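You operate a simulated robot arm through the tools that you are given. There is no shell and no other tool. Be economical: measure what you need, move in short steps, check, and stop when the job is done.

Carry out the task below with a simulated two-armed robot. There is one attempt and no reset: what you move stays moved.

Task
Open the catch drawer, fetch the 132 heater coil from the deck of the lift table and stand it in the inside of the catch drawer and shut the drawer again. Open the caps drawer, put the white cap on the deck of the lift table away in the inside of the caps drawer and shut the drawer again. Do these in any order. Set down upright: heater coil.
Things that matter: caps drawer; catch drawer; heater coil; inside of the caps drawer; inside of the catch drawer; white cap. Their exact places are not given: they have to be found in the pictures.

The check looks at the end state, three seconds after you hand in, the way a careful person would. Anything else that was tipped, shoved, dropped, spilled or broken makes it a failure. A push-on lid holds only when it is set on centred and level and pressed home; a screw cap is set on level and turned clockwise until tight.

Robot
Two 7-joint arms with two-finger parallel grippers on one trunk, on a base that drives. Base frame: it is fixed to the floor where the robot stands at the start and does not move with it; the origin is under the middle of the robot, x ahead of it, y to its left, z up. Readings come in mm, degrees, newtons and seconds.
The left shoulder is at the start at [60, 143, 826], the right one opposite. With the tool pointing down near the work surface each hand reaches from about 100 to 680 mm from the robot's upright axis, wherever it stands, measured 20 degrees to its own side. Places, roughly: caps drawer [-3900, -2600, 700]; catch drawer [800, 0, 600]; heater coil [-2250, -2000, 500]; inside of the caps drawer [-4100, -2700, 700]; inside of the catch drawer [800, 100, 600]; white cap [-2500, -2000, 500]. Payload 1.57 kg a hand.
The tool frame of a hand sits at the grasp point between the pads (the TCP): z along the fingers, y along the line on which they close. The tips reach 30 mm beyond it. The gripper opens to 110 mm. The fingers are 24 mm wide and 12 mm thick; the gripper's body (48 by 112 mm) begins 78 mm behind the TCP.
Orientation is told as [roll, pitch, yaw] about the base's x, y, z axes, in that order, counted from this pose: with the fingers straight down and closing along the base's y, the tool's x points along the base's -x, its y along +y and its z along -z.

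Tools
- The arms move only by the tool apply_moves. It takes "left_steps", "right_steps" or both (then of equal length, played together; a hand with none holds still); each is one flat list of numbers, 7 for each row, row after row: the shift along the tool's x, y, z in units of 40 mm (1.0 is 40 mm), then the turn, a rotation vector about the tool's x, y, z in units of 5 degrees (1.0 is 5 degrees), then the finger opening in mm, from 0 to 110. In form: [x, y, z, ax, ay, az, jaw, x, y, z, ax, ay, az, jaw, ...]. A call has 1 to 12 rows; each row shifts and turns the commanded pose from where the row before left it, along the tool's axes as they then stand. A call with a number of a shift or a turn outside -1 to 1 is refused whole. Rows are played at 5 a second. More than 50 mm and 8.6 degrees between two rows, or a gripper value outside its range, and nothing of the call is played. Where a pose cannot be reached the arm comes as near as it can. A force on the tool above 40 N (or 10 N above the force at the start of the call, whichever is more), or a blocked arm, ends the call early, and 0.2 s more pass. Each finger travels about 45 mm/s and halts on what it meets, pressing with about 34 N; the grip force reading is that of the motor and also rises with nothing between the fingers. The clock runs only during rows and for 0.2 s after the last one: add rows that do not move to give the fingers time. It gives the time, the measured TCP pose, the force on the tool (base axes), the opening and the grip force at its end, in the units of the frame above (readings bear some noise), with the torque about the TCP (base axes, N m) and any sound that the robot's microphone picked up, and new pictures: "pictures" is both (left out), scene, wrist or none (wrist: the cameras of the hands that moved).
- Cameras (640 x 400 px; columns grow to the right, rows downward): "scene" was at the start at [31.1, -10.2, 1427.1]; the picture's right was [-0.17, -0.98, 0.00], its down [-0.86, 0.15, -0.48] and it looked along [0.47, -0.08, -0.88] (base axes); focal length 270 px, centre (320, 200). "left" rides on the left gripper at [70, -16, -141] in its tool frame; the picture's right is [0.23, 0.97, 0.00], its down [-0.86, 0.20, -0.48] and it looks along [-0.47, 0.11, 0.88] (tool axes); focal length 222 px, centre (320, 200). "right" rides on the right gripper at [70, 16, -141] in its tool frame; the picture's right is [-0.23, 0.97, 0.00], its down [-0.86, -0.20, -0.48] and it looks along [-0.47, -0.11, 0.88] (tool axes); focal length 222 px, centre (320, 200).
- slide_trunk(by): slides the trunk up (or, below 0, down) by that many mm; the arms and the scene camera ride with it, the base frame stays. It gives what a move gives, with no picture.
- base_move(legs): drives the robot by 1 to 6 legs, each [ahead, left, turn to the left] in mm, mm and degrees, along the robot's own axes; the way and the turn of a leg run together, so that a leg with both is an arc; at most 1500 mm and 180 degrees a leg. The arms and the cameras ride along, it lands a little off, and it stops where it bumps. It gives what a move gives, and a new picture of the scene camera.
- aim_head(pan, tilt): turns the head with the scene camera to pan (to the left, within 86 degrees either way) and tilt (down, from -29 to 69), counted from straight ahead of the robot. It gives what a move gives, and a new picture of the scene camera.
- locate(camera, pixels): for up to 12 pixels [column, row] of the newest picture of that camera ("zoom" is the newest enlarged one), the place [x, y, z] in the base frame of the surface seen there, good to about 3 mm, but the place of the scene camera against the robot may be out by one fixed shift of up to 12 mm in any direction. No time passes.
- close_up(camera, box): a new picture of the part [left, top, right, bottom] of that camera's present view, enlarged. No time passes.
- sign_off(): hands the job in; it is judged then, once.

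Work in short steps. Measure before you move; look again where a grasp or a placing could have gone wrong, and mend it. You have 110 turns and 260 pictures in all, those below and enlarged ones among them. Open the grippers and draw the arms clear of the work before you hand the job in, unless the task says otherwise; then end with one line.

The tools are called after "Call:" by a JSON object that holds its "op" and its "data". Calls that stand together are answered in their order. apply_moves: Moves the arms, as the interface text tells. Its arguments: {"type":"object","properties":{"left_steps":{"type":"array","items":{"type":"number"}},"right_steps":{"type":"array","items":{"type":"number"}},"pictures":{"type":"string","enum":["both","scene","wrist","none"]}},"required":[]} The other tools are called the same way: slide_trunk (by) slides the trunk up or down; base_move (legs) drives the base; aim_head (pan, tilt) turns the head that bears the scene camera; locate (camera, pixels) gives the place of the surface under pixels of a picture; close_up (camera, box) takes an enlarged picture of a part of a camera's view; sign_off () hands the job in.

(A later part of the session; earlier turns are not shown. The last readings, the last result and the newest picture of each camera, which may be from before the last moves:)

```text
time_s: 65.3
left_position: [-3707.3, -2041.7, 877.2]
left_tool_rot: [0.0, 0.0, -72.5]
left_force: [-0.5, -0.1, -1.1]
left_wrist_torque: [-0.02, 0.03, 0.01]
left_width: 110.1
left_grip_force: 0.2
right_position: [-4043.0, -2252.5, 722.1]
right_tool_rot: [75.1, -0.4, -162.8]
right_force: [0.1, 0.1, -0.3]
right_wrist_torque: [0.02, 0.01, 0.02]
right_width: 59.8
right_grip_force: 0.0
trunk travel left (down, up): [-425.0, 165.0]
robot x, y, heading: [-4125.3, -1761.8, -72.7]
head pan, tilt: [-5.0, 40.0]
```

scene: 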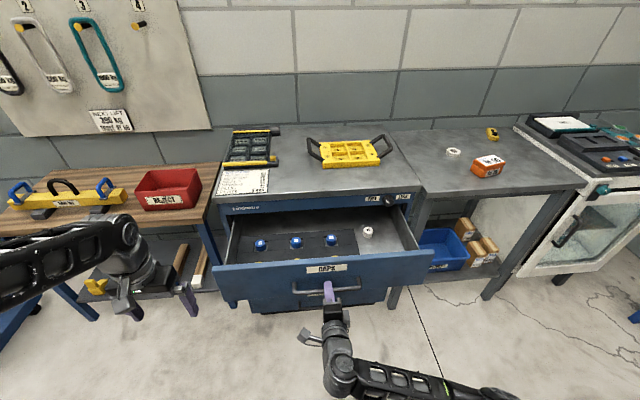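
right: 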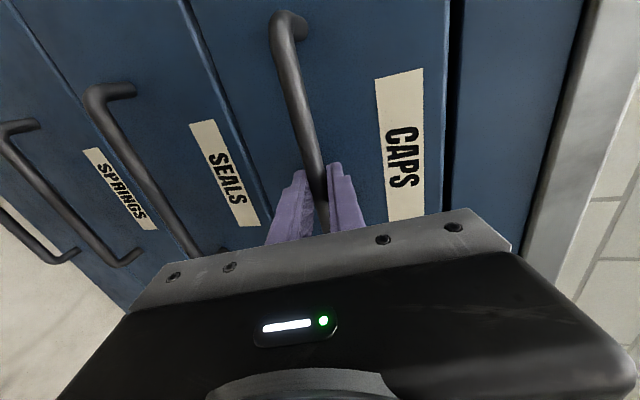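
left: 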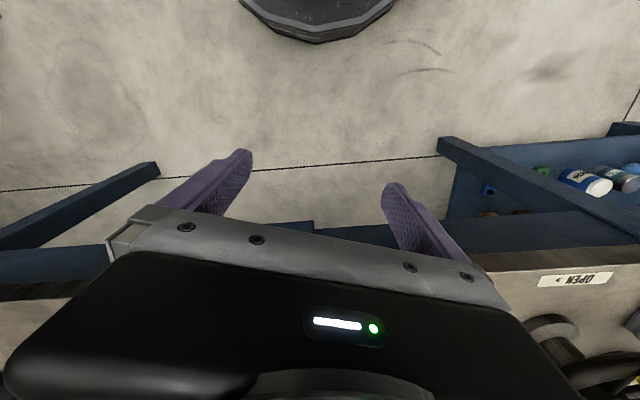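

A white "20" cap already lies in the right bay; there is free floor (z 682) around (-4212,-2514). I back off and drive back along the aisle to view the lift table.

Call:
{"op": "base_move", "data": {"legs": [[-300, 0, 0], [0, 1480, 0]]}}

Call:
{"op": "apply_moves", "data": {"right_steps": [0, 0, 0, 1, 0, 0, 70, 0, 0, 0, 1, 0, 0, 80, 0, 0, 0, 1, 0, 0, 90, 0, 0, 0, 1, 0, 0, 100, 0, 0, 0, 1, 0, 0, 110, 0, 0, 0, 1, 0, 0, 110, 0, 0, 0, 1, 0, 0, 110, 0, 0, 0, 1, 0, 0, 110, 0, 0, 0, 1, 0, 0, 110, 0, 0, 0, 1, 0, 0, 110, 0, 0, 0, 1, 0, 0, 110, 0, 0, 0, 1, 0, 0, 110], "pictures": "none"}}

Call:
{"op": "aim_head", "data": {"pan": 0, "tilt": 45}}

```text
time_s: 74.3
left_position: [-2381.6, -1318.0, 876.5]
left_tool_rot: [0.0, -0.1, -72.6]
left_force: [0.2, -0.7, 1.0]
left_wrist_torque: [0.01, -0.02, 0.03]
left_width: 110.0
left_grip_force: 0.1
right_position: [-2717.7, -1528.0, 723.9]
right_tool_rot: [75.1, -0.4, -162.9]
right_force: [0.0, -0.3, 0.4]
right_wrist_torque: [0.0, 0.0, 0.0]
right_width: 59.9
right_grip_force: 0.2
trunk travel left (down, up): [-425.0, 165.0]
robot x, y, heading: [-2797.4, -1037.7, -72.7]
head pan, tilt: [-5.0, 40.0]
```

scene: 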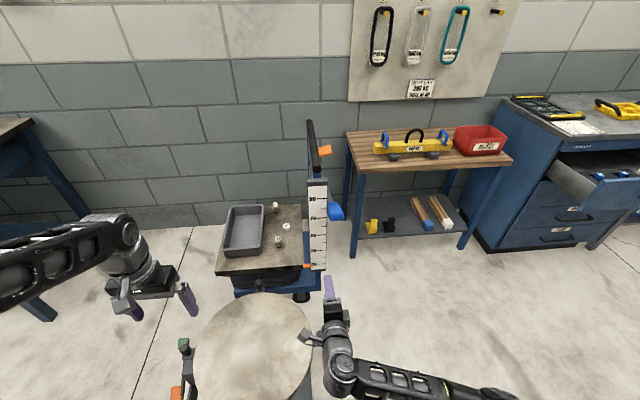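

```text
time_s: 76.9
left_position: [-2381.5, -1317.4, 875.8]
left_tool_rot: [-0.1, 0.1, -72.6]
left_force: [0.4, -0.3, 0.3]
left_wrist_torque: [0.03, 0.0, -0.01]
left_width: 110.0
left_grip_force: 0.0
right_position: [-2782.5, -1577.6, 633.1]
right_tool_rot: [15.0, -0.3, -163.0]
right_force: [0.0, -0.1, 1.3]
right_wrist_torque: [0.01, 0.0, 0.02]
right_width: 110.3
right_grip_force: 0.1
right hand out of reach, approached as far as the arm can: row 2, 3, 4, 5, 6, 7
trunk travel left (down, up): [-425.0, 165.0]
robot x, y, heading: [-2798.9, -1039.6, -72.5]
head pan, tilt: [-5.0, 40.0]
```

```text
time_s: 77.6
left_position: [-2382.9, -1316.6, 876.8]
left_tool_rot: [0.1, 0.0, -72.5]
left_force: [0.2, 0.0, 1.0]
left_wrist_torque: [-0.01, -0.02, 0.01]
left_width: 110.1
left_grip_force: 0.1
right_position: [-2782.5, -1576.7, 632.0]
right_tool_rot: [15.0, -0.4, -163.0]
right_force: [-0.9, -0.1, -0.6]
right_wrist_torque: [0.02, -0.01, 0.02]
right_width: 110.2
right_grip_force: 0.1
trunk travel left (down, up): [-425.0, 165.0]
robot x, y, heading: [-2797.4, -1041.4, -72.6]
head pan, tilt: [0.0, 45.0]
```

scene: 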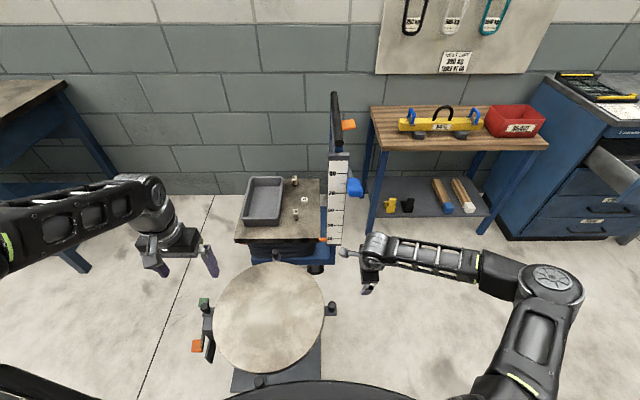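

The deck is visible with a grey bin and three small things at (295,180), (305,198), (295,213). I zoom in.

Call:
{"op": "close_up", "data": {"camera": "scene", "box": [230, 160, 350, 260]}}

Call:
{"op": "locate", "data": {"camera": "scene", "pixels": [[240, 240], [318, 238], [320, 180], [265, 220], [295, 181], [304, 198], [295, 215], [270, 320], [310, 220], [240, 345], [200, 345], [330, 240], [100, 80]]}}

```text
4.00 times, centred on (290, 210) of scene
```

zoom: 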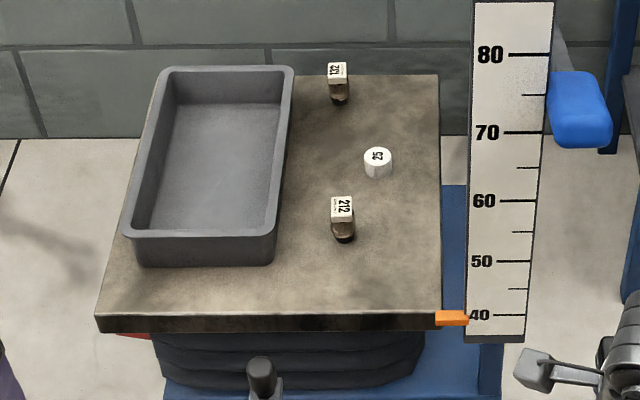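

```text
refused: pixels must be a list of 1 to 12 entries
```

Call:
{"op": "close_up", "data": {"camera": "scene", "box": [282, 168, 322, 193]}}

Call:
{"op": "close_up", "data": {"camera": "scene", "box": [282, 194, 322, 225]}}

Call:
{"op": "locate", "data": {"camera": "scene", "pixels": [[240, 240], [318, 238], [320, 180], [265, 220], [295, 181], [304, 198], [295, 215], [270, 320], [310, 220], [240, 345], [200, 345], [330, 240]]}}

```text
16.00 times, centred on (302, 180) of scene
```

zoom: 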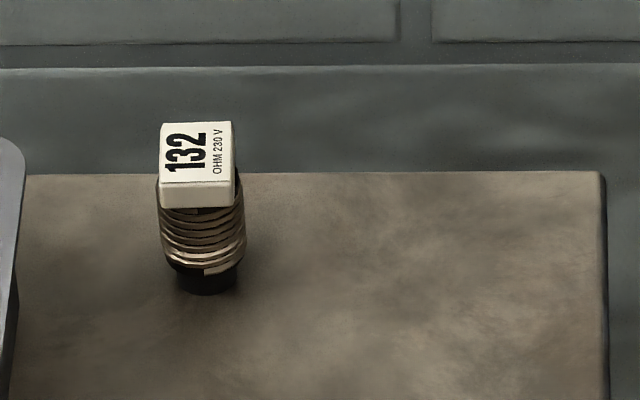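

```text
12.90 times, centred on (302, 210) of scene
```

zoom: 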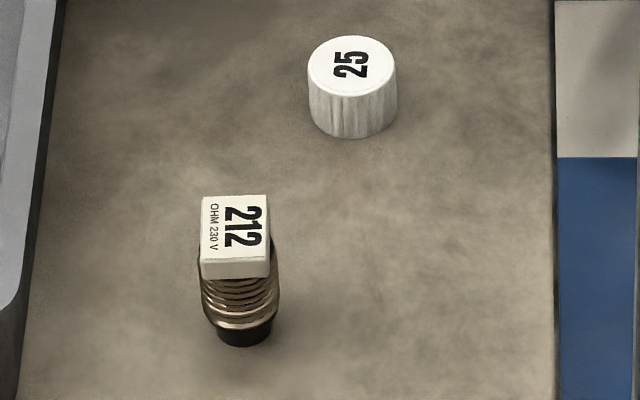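

```text
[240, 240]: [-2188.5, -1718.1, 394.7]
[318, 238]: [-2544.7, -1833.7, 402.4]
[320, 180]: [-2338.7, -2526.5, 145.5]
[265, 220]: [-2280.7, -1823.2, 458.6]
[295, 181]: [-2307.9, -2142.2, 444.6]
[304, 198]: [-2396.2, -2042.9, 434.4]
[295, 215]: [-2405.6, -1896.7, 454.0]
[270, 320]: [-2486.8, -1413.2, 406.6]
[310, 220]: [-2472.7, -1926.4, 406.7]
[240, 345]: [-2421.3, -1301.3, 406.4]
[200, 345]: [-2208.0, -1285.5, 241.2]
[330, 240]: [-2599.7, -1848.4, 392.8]
```

The 132 coil stands at about (-2308,-2142), the white "25" cap at (-2396,-2043), deck z≈402; the turntable blocks the aisle side, so I approach from the bench-side end. First raise the right hand upright, then drive.

Call:
{"op": "apply_moves", "data": {"right_steps": [0, 0, -0.5, 1, 0, 0, 110, 0, 0, -0.5, 1, 0, 0, 110, 0, 0, -0.5, 1, 0, 0, 110, 0, 0, -1, 0, 0, 0, 110, 0, 0, -1, 0, 0, 0, 110, 0, 0, -1, 0, 0, 0, 110, 0, 0, -1, 0, 0, 0, 110, 0, 0, -0.5, 0, 0, 0, 110], "pictures": "none"}}

Call:
{"op": "base_move", "data": {"legs": [[0, 880, 0], [0, 0, -90]]}}

Call:
{"op": "aim_head", "data": {"pan": 60, "tilt": 40}}

```text
time_s: 79.4
left_position: [-2382.0, -1317.1, 877.0]
left_tool_rot: [0.0, 0.0, -72.6]
left_force: [-0.1, -0.8, 0.4]
left_wrist_torque: [-0.03, -0.01, -0.02]
left_width: 110.1
left_grip_force: 0.0
right_position: [-2783.6, -1565.7, 871.8]
right_tool_rot: [0.1, -0.3, -163.0]
right_force: [0.5, -0.6, -0.5]
right_wrist_torque: [-0.03, 0.01, 0.0]
right_width: 109.7
right_grip_force: 0.1
trunk travel left (down, up): [-425.0, 165.0]
robot x, y, heading: [-2797.4, -1041.3, -72.6]
head pan, tilt: [0.0, 45.0]
```

```text
time_s: 87.8
left_position: [-2235.1, -1193.9, 877.3]
left_tool_rot: [0.0, 0.0, -162.1]
left_force: [0.1, 0.0, 0.6]
left_wrist_torque: [0.0, -0.03, 0.0]
left_width: 109.9
left_grip_force: 0.0
right_position: [-2487.6, -793.7, 872.0]
right_tool_rot: [0.1, -0.4, 107.4]
right_force: [0.1, 0.0, 0.2]
right_wrist_torque: [0.0, 0.04, 0.0]
right_width: 110.0
right_grip_force: 0.1
trunk travel left (down, up): [-425.0, 165.0]
robot x, y, heading: [-1964.1, -778.0, -162.2]
head pan, tilt: [0.0, 45.0]
```

scene: 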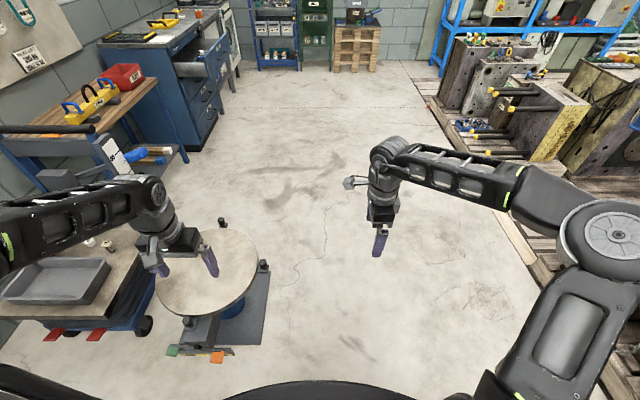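

```text
time_s: 89.1
left_position: [-2235.8, -1193.3, 876.9]
left_tool_rot: [0.0, 0.1, -162.1]
left_force: [0.6, 0.0, -0.1]
left_wrist_torque: [0.0, -0.01, 0.02]
left_width: 110.1
left_grip_force: 0.1
right_position: [-2488.1, -793.4, 870.5]
right_tool_rot: [0.1, -0.3, 107.5]
right_force: [-1.0, -0.1, 0.6]
right_wrist_torque: [0.0, 0.01, 0.01]
right_width: 109.9
right_grip_force: 0.0
trunk travel left (down, up): [-425.0, 165.0]
robot x, y, heading: [-1965.0, -777.8, -162.2]
head pan, tilt: [60.0, 40.0]
```

scene: 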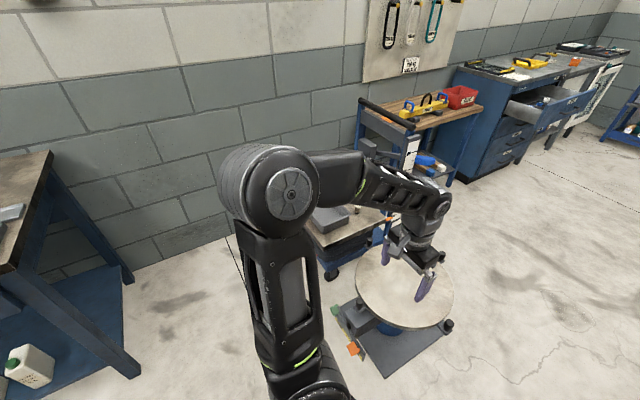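

I measure the gap: bench legs at (135,372), (130,283), turntable pedal (352,350), base plate (330,310), and cart (325,270), wall.

Call:
{"op": "locate", "data": {"camera": "scene", "pixels": [[135, 372], [130, 280], [352, 350], [333, 306], [330, 275], [312, 235], [50, 160], [180, 220], [322, 248]]}}

Call:
{"op": "aim_head", "data": {"pan": 25, "tilt": 55}}

```text
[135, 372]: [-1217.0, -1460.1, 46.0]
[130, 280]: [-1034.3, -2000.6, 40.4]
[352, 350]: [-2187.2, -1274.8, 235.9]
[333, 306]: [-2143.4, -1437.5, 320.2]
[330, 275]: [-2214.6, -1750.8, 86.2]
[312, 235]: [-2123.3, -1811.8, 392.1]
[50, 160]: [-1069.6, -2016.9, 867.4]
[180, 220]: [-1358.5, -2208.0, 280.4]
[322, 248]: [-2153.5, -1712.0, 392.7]
```

```text
time_s: 90.1
left_position: [-2234.8, -1193.4, 875.9]
left_tool_rot: [0.1, 0.0, -162.0]
left_force: [-0.1, 0.4, -0.3]
left_wrist_torque: [-0.01, -0.02, 0.0]
left_width: 109.9
left_grip_force: 0.0
right_position: [-2488.6, -792.8, 872.2]
right_tool_rot: [0.1, -0.4, 107.5]
right_force: [-0.2, -0.3, 0.6]
right_wrist_torque: [0.01, 0.02, 0.0]
right_width: 110.0
right_grip_force: 0.0
trunk travel left (down, up): [-425.0, 165.0]
robot x, y, heading: [-1963.7, -775.5, -162.2]
head pan, tilt: [25.0, 55.0]
```

scene: 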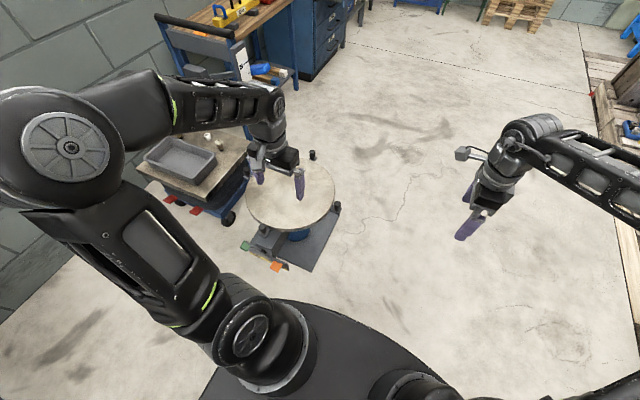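

Call:
{"op": "locate", "data": {"camera": "scene", "pixels": [[170, 197], [195, 211], [246, 244], [276, 266], [302, 298], [235, 320]]}}

Call:
{"op": "close_up", "data": {"camera": "scene", "box": [130, 130, 340, 280]}}

```text
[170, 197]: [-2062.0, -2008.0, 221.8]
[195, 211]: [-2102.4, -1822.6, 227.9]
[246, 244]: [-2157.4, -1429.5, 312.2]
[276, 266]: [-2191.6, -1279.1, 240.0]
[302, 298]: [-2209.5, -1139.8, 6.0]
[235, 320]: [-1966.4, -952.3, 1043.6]
```

```text
2.67 times, centred on (235, 205) of scene
```

zoom: 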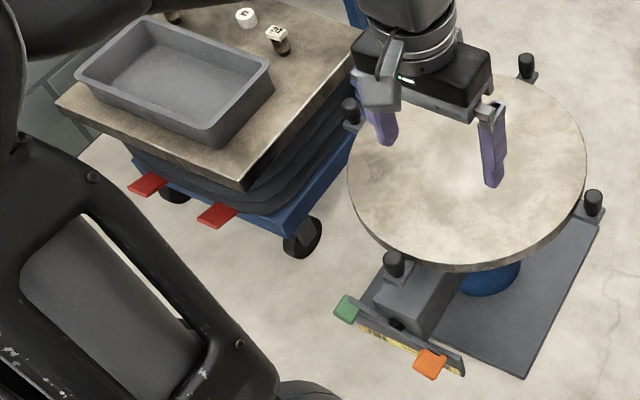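

Call:
{"op": "locate", "data": {"camera": "scene", "pixels": [[310, 303], [330, 310], [360, 325], [390, 345], [290, 303], [420, 368]]}}

```text
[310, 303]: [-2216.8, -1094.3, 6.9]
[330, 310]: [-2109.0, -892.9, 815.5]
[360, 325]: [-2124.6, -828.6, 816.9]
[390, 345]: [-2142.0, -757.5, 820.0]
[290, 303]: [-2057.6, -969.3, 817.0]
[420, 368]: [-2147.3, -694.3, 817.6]
```

The dark round rim is the torso; the start picture puts the base front at about 275–290 mm. I check how far the left elbow sticks out before I slide towards the wall.

Call:
{"op": "locate", "data": {"camera": "scene", "pixels": [[70, 147], [20, 130], [60, 92], [10, 180], [110, 80]]}}

```text
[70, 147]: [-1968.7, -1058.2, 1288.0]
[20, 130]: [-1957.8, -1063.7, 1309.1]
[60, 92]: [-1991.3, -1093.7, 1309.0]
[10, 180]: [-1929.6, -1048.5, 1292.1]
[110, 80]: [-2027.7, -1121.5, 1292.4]
```

Elbow reaches ~360 mm sideways; at v≈1150 that is still 190 mm off the wall. I drive in sideways, then 155 mm ahead toward the deck.

Call:
{"op": "base_move", "data": {"legs": [[-46, 0, -0.4], [0, 1000, 0], [120, 0, 0]]}}

```text
time_s: 96.6
left_position: [-2015.5, -2163.1, 876.6]
left_tool_rot: [0.0, 0.0, -162.9]
left_force: [0.5, 0.2, 0.4]
left_wrist_torque: [0.0, -0.02, 0.04]
left_width: 109.8
left_grip_force: 0.0
right_position: [-2263.5, -1758.9, 870.2]
right_tool_rot: [0.2, -0.4, 106.7]
right_force: [-0.4, -0.3, 0.1]
right_wrist_torque: [-0.01, -0.04, 0.01]
right_width: 110.0
right_grip_force: 0.1
trunk travel left (down, up): [-425.0, 165.0]
robot x, y, heading: [-1732.9, -1746.9, -162.8]
head pan, tilt: [25.0, 55.0]
```

scene: 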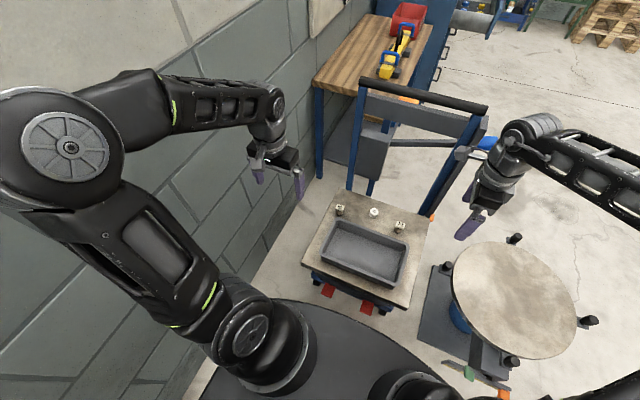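

In place. I measure the pedals, coil, cap and deck from here with a zoom.

Call:
{"op": "locate", "data": {"camera": "scene", "pixels": [[327, 290], [366, 308], [340, 207], [374, 212], [399, 222], [304, 270], [410, 306], [428, 225], [345, 193], [378, 105], [480, 105]]}}

Call:
{"op": "close_up", "data": {"camera": "scene", "box": [290, 170, 450, 320]}}

```text
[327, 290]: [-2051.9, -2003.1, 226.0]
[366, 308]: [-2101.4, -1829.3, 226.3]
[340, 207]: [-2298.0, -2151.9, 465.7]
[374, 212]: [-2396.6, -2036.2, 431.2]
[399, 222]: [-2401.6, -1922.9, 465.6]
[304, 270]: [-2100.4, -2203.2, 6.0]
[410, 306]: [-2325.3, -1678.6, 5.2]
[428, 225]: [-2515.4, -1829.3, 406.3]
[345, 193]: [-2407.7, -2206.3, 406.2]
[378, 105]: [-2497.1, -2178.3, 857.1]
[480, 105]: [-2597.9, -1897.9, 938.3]
```

```text
2.67 times, centred on (370, 245) of scene
```

zoom: 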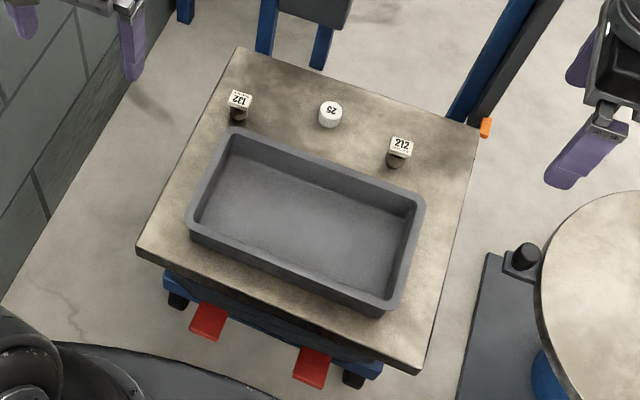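

I measure coil outline and bin rim in the zoom.

Call:
{"op": "locate", "data": {"camera": "zoom", "pixels": [[232, 92], [251, 95], [230, 108], [247, 112], [238, 120], [232, 127], [250, 130], [270, 136], [329, 110], [330, 122], [215, 150]]}}

Call:
{"op": "base_move", "data": {"legs": [[42, 0, 0]]}}

Call:
{"op": "slide_trunk", "data": {"by": -200}}

```text
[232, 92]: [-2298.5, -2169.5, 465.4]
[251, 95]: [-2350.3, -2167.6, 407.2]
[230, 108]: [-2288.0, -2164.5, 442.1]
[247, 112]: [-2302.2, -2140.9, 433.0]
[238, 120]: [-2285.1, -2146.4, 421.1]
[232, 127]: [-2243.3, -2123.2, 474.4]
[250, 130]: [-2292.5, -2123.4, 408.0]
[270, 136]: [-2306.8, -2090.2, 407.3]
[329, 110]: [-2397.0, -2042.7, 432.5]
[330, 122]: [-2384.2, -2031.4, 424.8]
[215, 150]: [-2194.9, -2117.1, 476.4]
```

```text
time_s: 97.5
left_position: [-2055.4, -2175.3, 876.2]
left_tool_rot: [0.0, 0.1, -162.9]
left_force: [-0.1, 0.4, -0.5]
left_wrist_torque: [-0.02, -0.02, -0.01]
left_width: 109.9
left_grip_force: 0.0
right_position: [-2304.0, -1771.4, 870.8]
right_tool_rot: [0.1, -0.4, 106.8]
right_force: [0.0, 0.3, -0.1]
right_wrist_torque: [0.01, 0.01, 0.05]
right_width: 109.7
right_grip_force: 0.1
trunk travel left (down, up): [-425.0, 165.0]
robot x, y, heading: [-1776.2, -1762.4, -162.9]
head pan, tilt: [25.0, 55.0]
```

scene: 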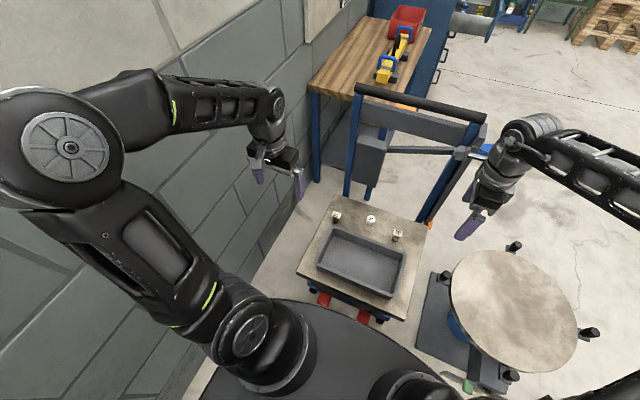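

```text
time_s: 99.7
left_position: [-2055.1, -2174.5, 676.3]
left_tool_rot: [0.1, 0.0, -163.0]
left_force: [0.6, 0.5, -0.3]
left_wrist_torque: [-0.01, -0.01, 0.01]
left_width: 110.2
left_grip_force: 0.1
right_position: [-2301.8, -1771.2, 671.9]
right_tool_rot: [0.1, -0.4, 106.8]
right_force: [0.2, 0.5, 0.6]
right_wrist_torque: [-0.04, 0.0, -0.02]
right_width: 109.9
right_grip_force: 0.1
trunk travel left (down, up): [-225.0, 365.0]
robot x, y, heading: [-1776.7, -1760.3, -162.5]
head pan, tilt: [25.0, 55.0]
```

The bin rim (z 476) stays ~60 mm from the coil. I bring the left hand above the coil at about z 600 and look down.

Call:
{"op": "apply_moves", "data": {"left_steps": [-0.95, -0.38, 0.3, 0, 0, 0, 110, -0.95, -0.38, 0.3, 0, 0, 0, 100, -0.95, -0.38, 0.3, 0, 0, 0, 90, -0.95, -0.38, 0.3, 0, 0, 0, 80, -0.95, -0.38, 0.3, 0, 0, 0, 70, -0.95, -0.38, 0.3, 0, 0, 0, 60, 0, 0, 0, 0, 0, 0, 60], "pictures": "wrist"}}

```text
time_s: 101.3
left_position: [-2300.3, -2154.5, 605.9]
left_tool_rot: [0.1, 0.0, -162.9]
left_force: [1.0, 0.0, 0.6]
left_wrist_torque: [-0.01, 0.01, -0.01]
left_width: 60.0
left_grip_force: 0.1
right_position: [-2302.5, -1772.1, 671.7]
right_tool_rot: [0.1, -0.4, 106.8]
right_force: [-0.7, 1.0, -0.4]
right_wrist_torque: [0.0, 0.0, 0.01]
right_width: 110.4
right_grip_force: 0.1
trunk travel left (down, up): [-225.0, 365.0]
robot x, y, heading: [-1777.2, -1765.0, -163.0]
head pan, tilt: [25.0, 55.0]
```

left: 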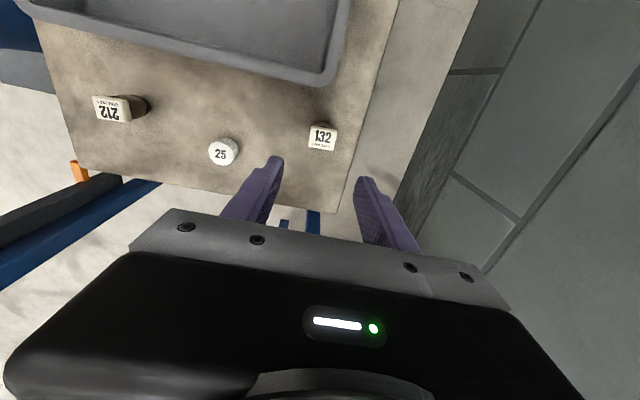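

Call:
{"op": "locate", "data": {"camera": "left", "pixels": [[312, 128], [337, 129], [334, 150], [310, 148], [323, 136], [222, 152], [330, 80], [300, 75]]}}

Call:
{"op": "close_up", "data": {"camera": "left", "box": [280, 100, 380, 180]}}

```text
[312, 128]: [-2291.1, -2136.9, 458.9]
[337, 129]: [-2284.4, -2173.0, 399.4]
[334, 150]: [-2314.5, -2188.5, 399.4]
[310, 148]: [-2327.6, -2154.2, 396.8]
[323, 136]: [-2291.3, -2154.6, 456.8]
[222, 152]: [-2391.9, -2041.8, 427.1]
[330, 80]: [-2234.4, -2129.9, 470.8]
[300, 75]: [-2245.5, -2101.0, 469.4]
```

```text
5.00 times, centred on (330, 140) of left
```

zoom: 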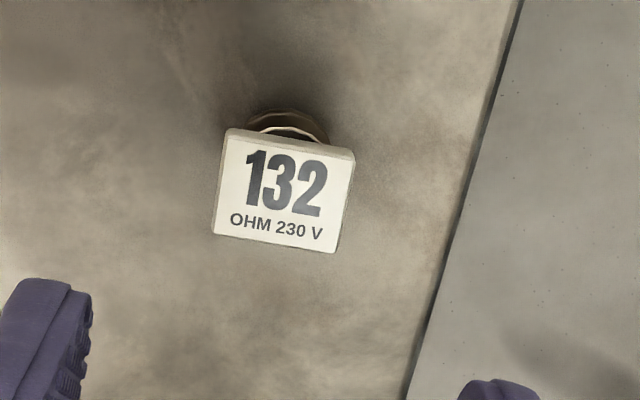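

Call:
{"op": "locate", "data": {"camera": "zoom", "pixels": [[230, 145], [345, 165], [328, 245], [220, 228], [283, 190], [285, 120], [290, 320]]}}

```text
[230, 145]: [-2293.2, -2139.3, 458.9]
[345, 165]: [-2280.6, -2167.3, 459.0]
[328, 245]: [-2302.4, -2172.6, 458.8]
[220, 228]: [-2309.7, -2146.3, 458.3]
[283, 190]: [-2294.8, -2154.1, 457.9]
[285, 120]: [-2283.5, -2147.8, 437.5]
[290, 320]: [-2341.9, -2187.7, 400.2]
```

Block top centre is (-2295,-2156,459), deck 400. I open to 60 mm, descend 160 mm to z≈445 and close.

Call:
{"op": "apply_moves", "data": {"left_steps": [0.1, 0.08, 0.8, 0, 0, 0, 60, 0, 0, 0.8, 0, 0, 0, 60, 0, 0, 0.8, 0, 0, 0, 60, 0, 0, 0.8, 0, 0, 0, 60, 0, 0, 0.5, 0, 0, 0, 60, 0, 0, 0.3, 0, 0, 0, 60, 0, 0, 0, 0, 0, 0, 60], "pictures": "wrist"}}

```text
time_s: 102.9
left_position: [-2294.1, -2157.2, 444.0]
left_tool_rot: [0.0, 0.0, -162.9]
left_force: [-0.9, -0.4, 0.4]
left_wrist_torque: [-0.01, -0.02, -0.03]
left_width: 60.0
left_grip_force: 0.1
right_position: [-2303.4, -1771.7, 671.7]
right_tool_rot: [0.1, -0.4, 106.9]
right_force: [-0.9, 0.1, -0.1]
right_wrist_torque: [0.0, -0.01, 0.02]
right_width: 109.9
right_grip_force: 0.1
trunk travel left (down, up): [-225.0, 365.0]
robot x, y, heading: [-1776.6, -1768.9, -163.0]
head pan, tilt: [25.0, 55.0]
```

left: 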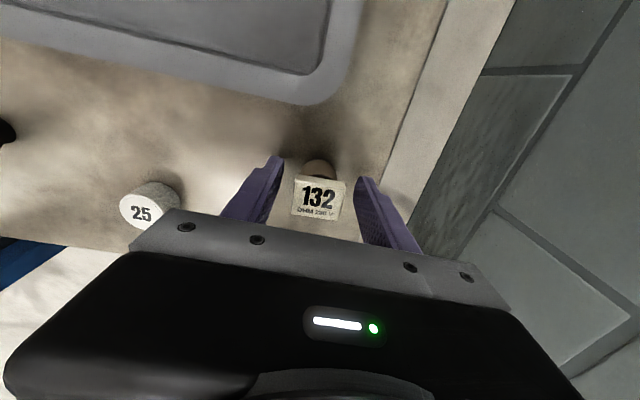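

The coil sits centred between the fingers. Close on it and lift gently.

Call:
{"op": "apply_moves", "data": {"left_steps": [0, 0, 0, 0, 0, 0, 45, 0, 0, 0, 0, 0, 0, 35, 0, 0, 0, 0, 0, 0, 25, 0, 0, 0, 0, 0, 0, 15, 0, 0, 0, 0, 0, 0, 15, 0, 0, 0, 0, 0, 0, 15, 0, 0, -0.4, 0, 0, 0, 15, 0, 0, -0.6, 0, 0, 0, 15, 0, 0, -0.8, 0, 0, 0, 15], "pictures": "wrist"}}

```text
time_s: 104.9
left_position: [-2295.6, -2156.3, 516.0]
left_tool_rot: [0.0, 0.0, -162.9]
left_force: [-0.6, -0.1, -0.5]
left_wrist_torque: [0.02, 0.0, 0.02]
left_width: 33.5
left_grip_force: 34.0
right_position: [-2302.7, -1771.4, 671.5]
right_tool_rot: [0.1, -0.4, 106.7]
right_force: [0.3, 0.4, 0.0]
right_wrist_torque: [-0.06, -0.01, 0.04]
right_width: 109.9
right_grip_force: 0.1
trunk travel left (down, up): [-225.0, 365.0]
robot x, y, heading: [-1774.6, -1762.8, -162.8]
head pan, tilt: [25.0, 55.0]
```

left: 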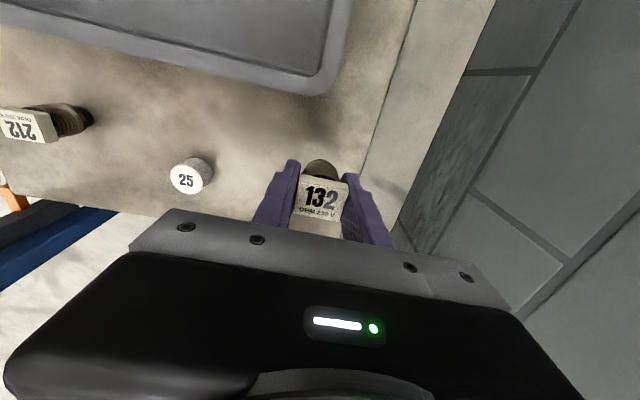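

The coil is held (33.5 mm). I retract the left hand up and back over the robot, then turn the base 25° left so the right hand reaches the cap.

Call:
{"op": "apply_moves", "data": {"left_steps": [0, 0, -1, 0, 0, 0, 15, 0.3, 0, -0.9, 0, 0, 0, 15, 0.7, -0.2, -0.6, 0, 0, 0, 15, 0.8, -0.2, -0.5, 0, 0, 0, 15, 0.8, -0.2, -0.5, 0, 0, 0, 15, 0.9, -0.2, -0.3, 0, 0, 0, 15, 0.9, -0.2, -0.3, 0, 0, 0, 15, 0.9, 0, 0, 0, 0, 0, 15], "pictures": "none"}}

Call:
{"op": "base_move", "data": {"legs": [[0, 0, 25]]}}

```text
time_s: 106.7
left_position: [-2104.7, -2058.4, 681.7]
left_tool_rot: [0.0, 0.0, -163.0]
left_force: [0.3, 0.1, -1.3]
left_wrist_torque: [-0.01, 0.0, 0.01]
left_width: 33.7
left_grip_force: 34.6
right_position: [-2301.5, -1772.0, 670.7]
right_tool_rot: [0.1, -0.4, 106.8]
right_force: [-0.8, -0.1, -1.5]
right_wrist_torque: [-0.03, -0.05, 0.01]
right_width: 110.2
right_grip_force: 0.1
trunk travel left (down, up): [-225.0, 365.0]
robot x, y, heading: [-1778.4, -1762.9, -162.8]
head pan, tilt: [25.0, 55.0]
```

```text
time_s: 108.4
left_position: [-1948.0, -2169.7, 680.6]
left_tool_rot: [0.0, 0.0, -137.8]
left_force: [-0.2, 0.3, -0.7]
left_wrist_torque: [0.0, 0.02, -0.01]
left_width: 33.4
left_grip_force: 34.1
right_position: [-2248.1, -1994.5, 671.1]
right_tool_rot: [0.2, -0.4, 131.9]
right_force: [0.7, 0.5, 0.6]
right_wrist_torque: [-0.01, 0.0, -0.01]
right_width: 110.0
right_grip_force: 0.0
trunk travel left (down, up): [-225.0, 365.0]
robot x, y, heading: [-1775.0, -1760.5, -137.7]
head pan, tilt: [25.0, 55.0]
```

scene: 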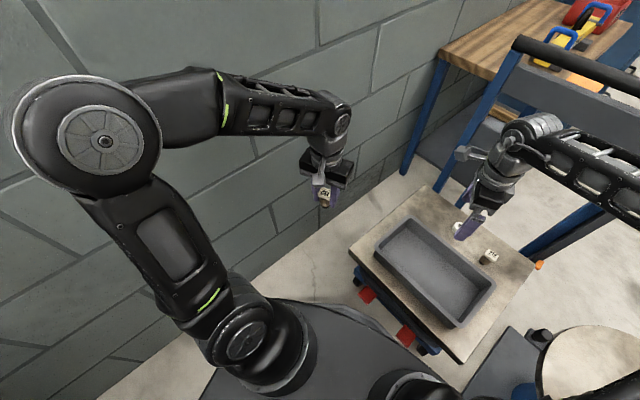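

Right hand moves over the cap: 140 mm ahead, 63 right.

Call:
{"op": "apply_moves", "data": {"right_steps": [-0.4, 0.87, 0.25, 0, 0, 0, 100, -0.4, 0.87, 0.25, 0, 0, 0, 90, -0.4, 0.87, 0.25, 0, 0, 0, 80, -0.39, 0.88, 0.25, 0, 0, 0, 70, 0, 0, 0.5, 0, 0, 0, 70, 0, 0, 0, 0, 0, 0, 70], "pictures": "wrist"}}

```text
time_s: 109.8
left_position: [-1947.9, -2169.9, 680.0]
left_tool_rot: [0.1, 0.0, -137.8]
left_force: [-1.3, 0.0, -0.9]
left_wrist_torque: [-0.03, -0.02, 0.02]
left_width: 33.6
left_grip_force: 34.1
right_position: [-2396.3, -2040.2, 610.7]
right_tool_rot: [0.1, -0.4, 131.9]
right_force: [-1.2, -0.7, 0.1]
right_wrist_torque: [0.05, 0.04, -0.03]
right_width: 70.1
right_grip_force: 0.0
trunk travel left (down, up): [-225.0, 365.0]
robot x, y, heading: [-1775.4, -1761.7, -137.9]
head pan, tilt: [25.0, 55.0]
```

right: 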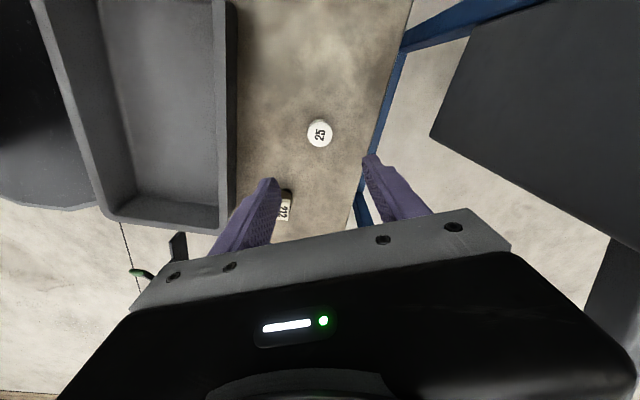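

Call:
{"op": "locate", "data": {"camera": "right", "pixels": [[319, 133], [308, 133], [330, 133], [319, 122], [319, 145], [500, 80], [290, 198]]}}

```text
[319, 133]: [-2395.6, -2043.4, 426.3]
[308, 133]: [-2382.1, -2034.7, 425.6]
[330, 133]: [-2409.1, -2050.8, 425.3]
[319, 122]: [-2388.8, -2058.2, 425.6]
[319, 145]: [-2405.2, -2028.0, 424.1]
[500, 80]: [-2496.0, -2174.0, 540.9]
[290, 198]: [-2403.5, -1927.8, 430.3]
```

Cap centre (-2396,-2043), top 426. I check the dark box on the mast for clearance with the gripper body.

Call:
{"op": "locate", "data": {"camera": "right", "pixels": [[435, 132], [465, 40], [560, 190], [500, 20]]}}

```text
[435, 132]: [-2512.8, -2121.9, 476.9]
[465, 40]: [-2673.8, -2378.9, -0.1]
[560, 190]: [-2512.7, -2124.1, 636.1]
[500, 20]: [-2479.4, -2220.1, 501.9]
```

Clear by 80 mm. I descend to z≈435 and close on the cap.

Call:
{"op": "apply_moves", "data": {"right_steps": [0.06, 0.04, 0.9, 0, 0, 0, 70, 0, 0, 0.9, 0, 0, 0, 65, 0, 0, 0.9, 0, 0, 0, 60, 0, 0, 0.9, 0, 0, 0, 60, 0, 0, 0.5, 0, 0, 0, 60, 0, 0, 0.28, 0, 0, 0, 60, 0, 0, 0, 0, 0, 0, 60, 0, 0, 0, 0, 0, 0, 45, 0, 0, 0, 0, 0, 0, 30, 0, 0, 0, 0, 0, 0, 20, 0, 0, 0, 0, 0, 0, 20, 0, 0, 0, 0, 0, 0, 20], "pictures": "wrist"}}

```text
time_s: 112.4
left_position: [-1949.2, -2169.9, 680.6]
left_tool_rot: [0.0, -0.1, -137.8]
left_force: [-0.6, -0.3, -1.3]
left_wrist_torque: [-0.03, 0.0, -0.01]
left_width: 33.8
left_grip_force: 34.1
right_position: [-2395.4, -2043.1, 437.2]
right_tool_rot: [0.1, -0.3, 132.0]
right_force: [0.9, -0.2, -0.9]
right_wrist_torque: [0.0, -0.03, 0.0]
right_width: 33.6
right_grip_force: 33.8
trunk travel left (down, up): [-225.0, 365.0]
robot x, y, heading: [-1772.0, -1757.6, -137.8]
head pan, tilt: [25.0, 55.0]
```

right: 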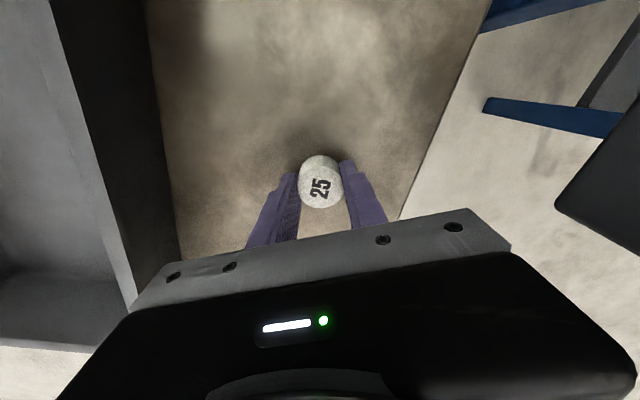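

The cap is gripped (33.6 mm). Lift and retract the right hand.

Call:
{"op": "apply_moves", "data": {"right_steps": [0, 0, -0.5, 0, 0, 0, 20, 0, 0, -1, 0, 0, 0, 20, 0, 0, -1, 0, 0, 0, 20, 0, 0, -1, 0, 0, 0, 20, 0, 0, -1, 0, 0, 0, 20, 0.3, -0.8, -0.4, 0, 0, 0, 20, 0.3, -0.8, -0.4, 0, 0, 0, 20, 0.3, -0.8, -0.4, 0, 0, 0, 20, 0.2, -0.8, -0.4, 0, 0, 0, 20], "pictures": "wrist"}}

Call:
{"op": "base_move", "data": {"legs": [[0, 0, -25], [-140, 0, 0]]}}

```text
time_s: 114.4
left_position: [-1948.6, -2170.5, 680.6]
left_tool_rot: [0.0, -0.1, -137.7]
left_force: [0.1, 0.0, -1.3]
left_wrist_torque: [-0.01, 0.03, -0.01]
left_width: 33.5
left_grip_force: 33.0
right_position: [-2270.0, -1991.2, 680.9]
right_tool_rot: [0.1, -0.3, 132.0]
right_force: [0.2, -0.5, -0.7]
right_wrist_torque: [0.02, 0.01, 0.02]
right_width: 33.5
right_grip_force: 34.2
trunk travel left (down, up): [-225.0, 365.0]
robot x, y, heading: [-1775.9, -1764.0, -137.5]
head pan, tilt: [25.0, 55.0]
```

right: 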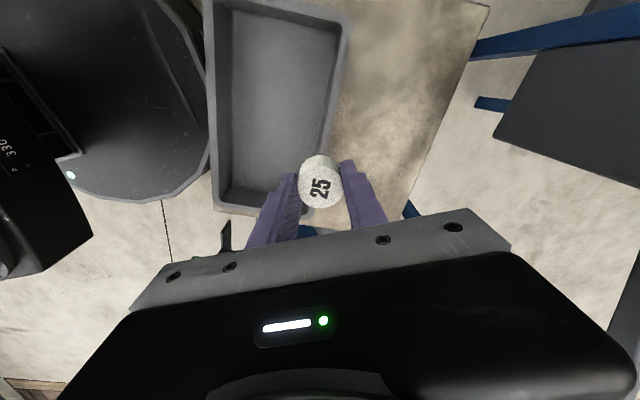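

```text
time_s: 117.0
left_position: [-1970.6, -2016.2, 681.0]
left_tool_rot: [0.0, -0.1, -163.1]
left_force: [-0.2, 1.1, -1.8]
left_wrist_torque: [-0.01, 0.02, -0.01]
left_width: 33.5
left_grip_force: 34.0
right_position: [-2185.9, -1718.2, 679.0]
right_tool_rot: [0.1, -0.4, 106.7]
right_force: [0.3, -0.7, 0.2]
right_wrist_torque: [-0.01, -0.04, -0.01]
right_width: 33.5
right_grip_force: 33.8
trunk travel left (down, up): [-225.0, 365.0]
robot x, y, heading: [-1637.9, -1721.8, -162.8]
head pan, tilt: [25.0, 55.0]
```

scene: 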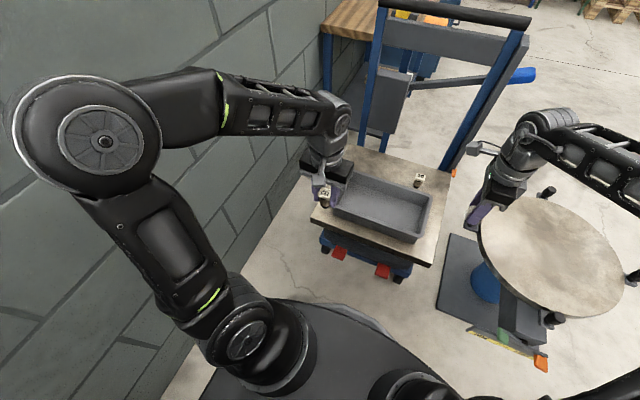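

Both are held. I raise the trunk and drive back along the aisle to the caps drawer.

Call:
{"op": "slide_trunk", "data": {"by": 200}}

Call:
{"op": "base_move", "data": {"legs": [[0, -1000, 0], [1255, 0, 0], [1256, 0, 0], [0, 0, 90]]}}

Call:
{"op": "aim_head", "data": {"pan": -15, "tilt": 45}}

```text
time_s: 119.2
left_position: [-1971.5, -2015.8, 880.2]
left_tool_rot: [0.0, 0.0, -162.9]
left_force: [-0.8, 0.0, -2.1]
left_wrist_torque: [0.01, 0.0, -0.01]
left_width: 33.8
left_grip_force: 33.9
right_position: [-2186.3, -1718.0, 879.0]
right_tool_rot: [0.1, -0.4, 106.8]
right_force: [-0.7, 0.6, -0.5]
right_wrist_torque: [0.0, 0.03, 0.0]
right_width: 33.5
right_grip_force: 34.2
trunk travel left (down, up): [-425.0, 165.0]
robot x, y, heading: [-1639.9, -1721.3, -162.9]
head pan, tilt: [25.0, 55.0]
```

```text
time_s: 140.1
left_position: [-4065.9, -1824.4, 880.3]
left_tool_rot: [0.0, 0.0, -74.7]
left_force: [-0.1, 0.4, -1.3]
left_wrist_torque: [0.0, 0.02, -0.02]
left_width: 33.5
left_grip_force: 34.3
right_position: [-4370.3, -2031.3, 880.6]
right_tool_rot: [0.0, -0.4, -165.1]
right_force: [-0.7, -0.6, -0.8]
right_wrist_torque: [0.03, -0.05, 0.01]
right_width: 33.7
right_grip_force: 33.7
trunk travel left (down, up): [-425.0, 165.0]
robot x, y, heading: [-4347.5, -1487.0, -74.9]
head pan, tilt: [25.0, 55.0]
```

scene: 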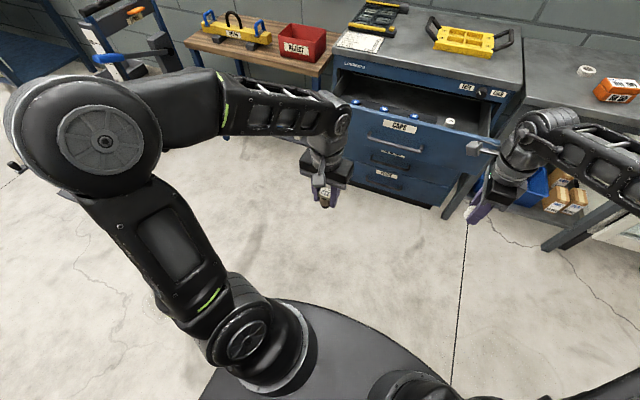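

```text
time_s: 141.1
left_position: [-4065.6, -1825.4, 880.3]
left_tool_rot: [0.0, 0.0, -74.9]
left_force: [-0.2, 0.4, -2.1]
left_wrist_torque: [-0.02, 0.01, 0.01]
left_width: 33.4
left_grip_force: 34.2
right_position: [-4370.7, -2030.6, 880.4]
right_tool_rot: [0.1, -0.4, -165.1]
right_force: [0.9, 0.0, -0.1]
right_wrist_torque: [0.01, 0.0, -0.01]
right_width: 33.5
right_grip_force: 34.5
trunk travel left (down, up): [-425.0, 165.0]
robot x, y, heading: [-4349.6, -1487.5, -74.5]
head pan, tilt: [-15.0, 45.0]
```

scene: 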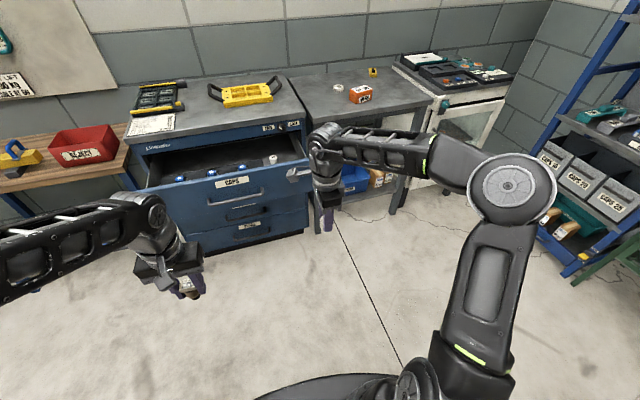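

I straighten the heading by 2° and drive 470 mm ahead, bringing the cap over the free bay of the drawer (hand at z 880, above rim 800).

Call:
{"op": "base_move", "data": {"legs": [[0, 0, 2.1], [465, 0, 0]]}}

Call:
{"op": "close_up", "data": {"camera": "right", "box": [0, 0, 640, 400]}}

```text
time_s: 144.3
left_position: [-3916.3, -2264.1, 879.1]
left_tool_rot: [0.0, 0.0, -73.1]
left_force: [0.6, 0.1, -0.8]
left_wrist_torque: [0.05, -0.01, 0.03]
left_width: 33.6
left_grip_force: 34.2
right_position: [-4214.9, -2480.2, 879.9]
right_tool_rot: [0.1, -0.4, -163.3]
right_force: [-0.7, 0.0, -0.3]
right_wrist_torque: [0.02, 0.02, 0.01]
right_width: 33.6
right_grip_force: 34.4
trunk travel left (down, up): [-425.0, 165.0]
robot x, y, heading: [-4209.3, -1931.3, -73.0]
head pan, tilt: [-15.0, 45.0]
```

scene: 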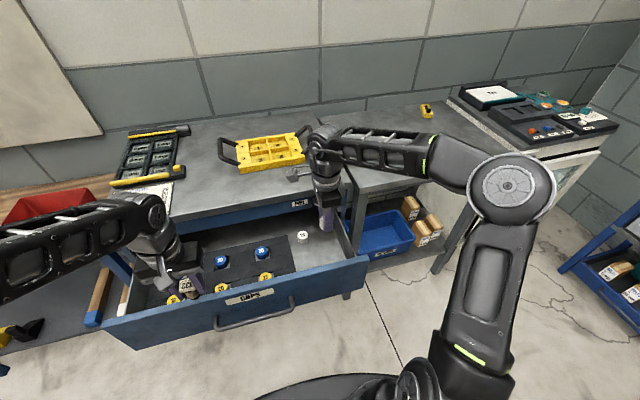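

```text
1.00 times, centred on (320, 200) of right (not enlarged: the box is as wide or as high as the picture)
```

zoom: 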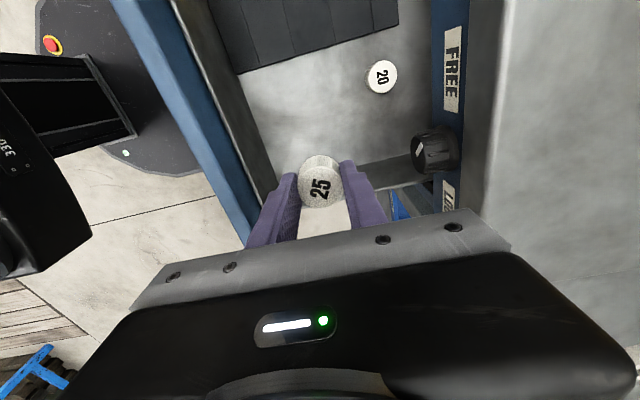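

I check the side wall place under the hand.

Call:
{"op": "locate", "data": {"camera": "right", "pixels": [[382, 77], [300, 150], [390, 165], [380, 185], [265, 190], [350, 140], [215, 130], [240, 120], [410, 190], [440, 150], [280, 165]]}}

```text
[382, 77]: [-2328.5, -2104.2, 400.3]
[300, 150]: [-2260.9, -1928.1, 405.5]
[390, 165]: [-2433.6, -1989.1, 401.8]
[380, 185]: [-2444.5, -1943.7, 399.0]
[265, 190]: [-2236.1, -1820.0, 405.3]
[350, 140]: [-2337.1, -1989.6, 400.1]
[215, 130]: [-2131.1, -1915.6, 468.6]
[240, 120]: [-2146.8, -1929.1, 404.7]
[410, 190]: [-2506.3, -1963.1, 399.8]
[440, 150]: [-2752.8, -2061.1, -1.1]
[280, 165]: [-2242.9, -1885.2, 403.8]
```

Call:
{"op": "locate", "data": {"camera": "zoom", "pixels": [[382, 77], [300, 140], [390, 165], [380, 185], [265, 190], [350, 140], [215, 130], [240, 120], [410, 190], [435, 150], [370, 175], [465, 180]]}}

```text
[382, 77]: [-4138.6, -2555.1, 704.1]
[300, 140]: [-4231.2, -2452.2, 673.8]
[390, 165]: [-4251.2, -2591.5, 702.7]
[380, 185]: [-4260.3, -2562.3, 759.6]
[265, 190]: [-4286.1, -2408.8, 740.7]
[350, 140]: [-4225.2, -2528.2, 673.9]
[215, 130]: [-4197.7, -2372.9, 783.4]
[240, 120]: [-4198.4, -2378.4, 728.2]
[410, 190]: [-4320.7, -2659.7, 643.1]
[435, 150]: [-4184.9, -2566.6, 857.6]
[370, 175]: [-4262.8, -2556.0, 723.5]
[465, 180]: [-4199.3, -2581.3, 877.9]
```

Floor is z 674, side wall 69 mm away, knob ~35 mm ahead of the body. I step back 10 mm and lower the cap 166 mm to just above the floor.

Call:
{"op": "apply_moves", "data": {"right_steps": [0, -0.25, 0.8, 0, 0, 0, 20, 0, 0, 0.8, 0, 0, 0, 20, 0, 0, 0.8, 0, 0, 0, 20, 0, 0, 0.8, 0, 0, 0, 20, 0, 0, 0.6, 0, 0, 0, 20, 0, 0, 0.35, 0, 0, 0, 20, 0, 0, 0, 0, 0, 0, 20], "pictures": "both"}}

```text
time_s: 145.9
left_position: [-3915.6, -2263.9, 880.2]
left_tool_rot: [0.0, 0.0, -72.9]
left_force: [-0.3, -0.5, -2.3]
left_wrist_torque: [-0.02, 0.0, 0.0]
left_width: 33.3
left_grip_force: 34.1
right_position: [-4217.8, -2471.5, 714.4]
right_tool_rot: [0.1, -0.5, -163.3]
right_force: [-0.4, 0.3, 0.1]
right_wrist_torque: [0.01, 0.03, -0.02]
right_width: 33.5
right_grip_force: 33.5
trunk travel left (down, up): [-425.0, 165.0]
robot x, y, heading: [-4210.8, -1933.1, -73.3]
head pan, tilt: [-15.0, 45.0]
```

scene: 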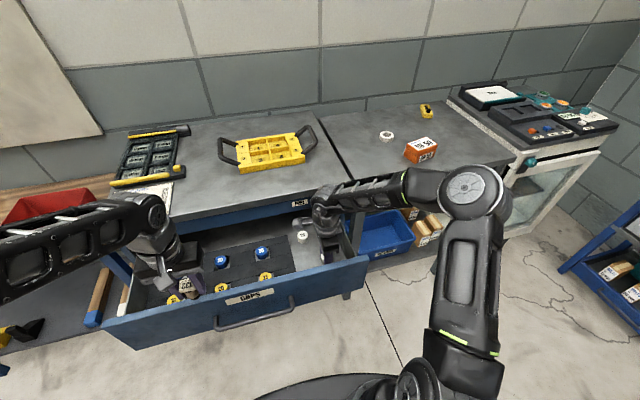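
right: 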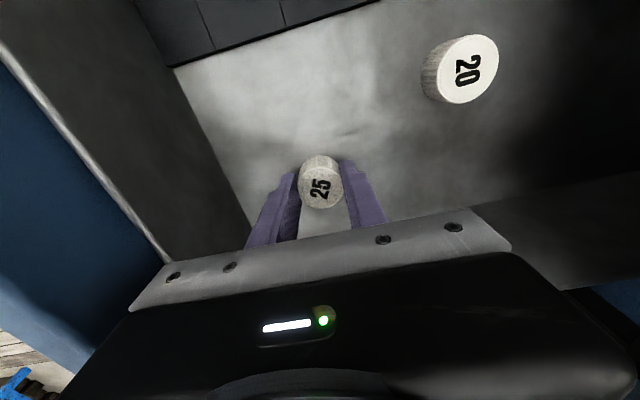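

It is about 2–4 mm above the floor. I lower 2 mm more and open slowly, then rise.

Call:
{"op": "apply_moves", "data": {"right_steps": [0, 0, 0.07, 0, 0, 0, 20, 0, 0, 0, 0, 0, 0, 32, 0, 0, 0, 0, 0, 0, 36, 0, 0, 0, 0, 0, 0, 42, 0, 0, 0, 0, 0, 0, 50, 0, 0, 0, 0, 0, 0, 56, 0, 0, -0.5, 0, 0, 0, 56, 0, 0, -1, 0, 0, 0, 56, 0, 0, -1, 0, 0, 0, 50, 0, 0, -1, 0, 0, 0, 40, 0, 0, -1, 0, 0, 0, 20, 0, 0, -0.3, 0, 0, 0, 0], "pictures": "both"}}

```text
time_s: 148.5
left_position: [-3916.2, -2262.9, 879.8]
left_tool_rot: [0.0, 0.0, -73.0]
left_force: [0.6, 0.1, -1.6]
left_wrist_torque: [-0.02, 0.02, 0.01]
left_width: 33.5
left_grip_force: 34.2
right_position: [-4217.7, -2470.2, 903.9]
right_tool_rot: [0.1, -0.4, -163.3]
right_force: [0.4, -0.3, 0.7]
right_wrist_torque: [-0.01, 0.01, -0.01]
right_width: 0.4
right_grip_force: 4.9
trunk travel left (down, up): [-425.0, 165.0]
robot x, y, heading: [-4211.4, -1935.0, -73.3]
head pan, tilt: [-15.0, 45.0]
```

scene: 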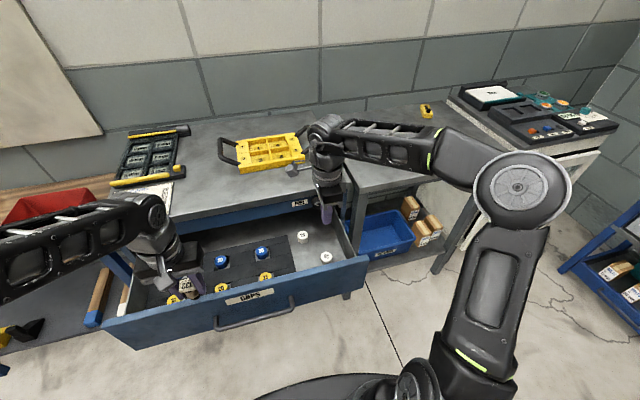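
right: 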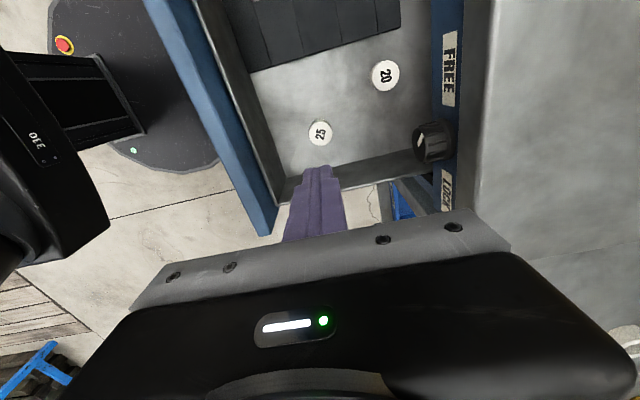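

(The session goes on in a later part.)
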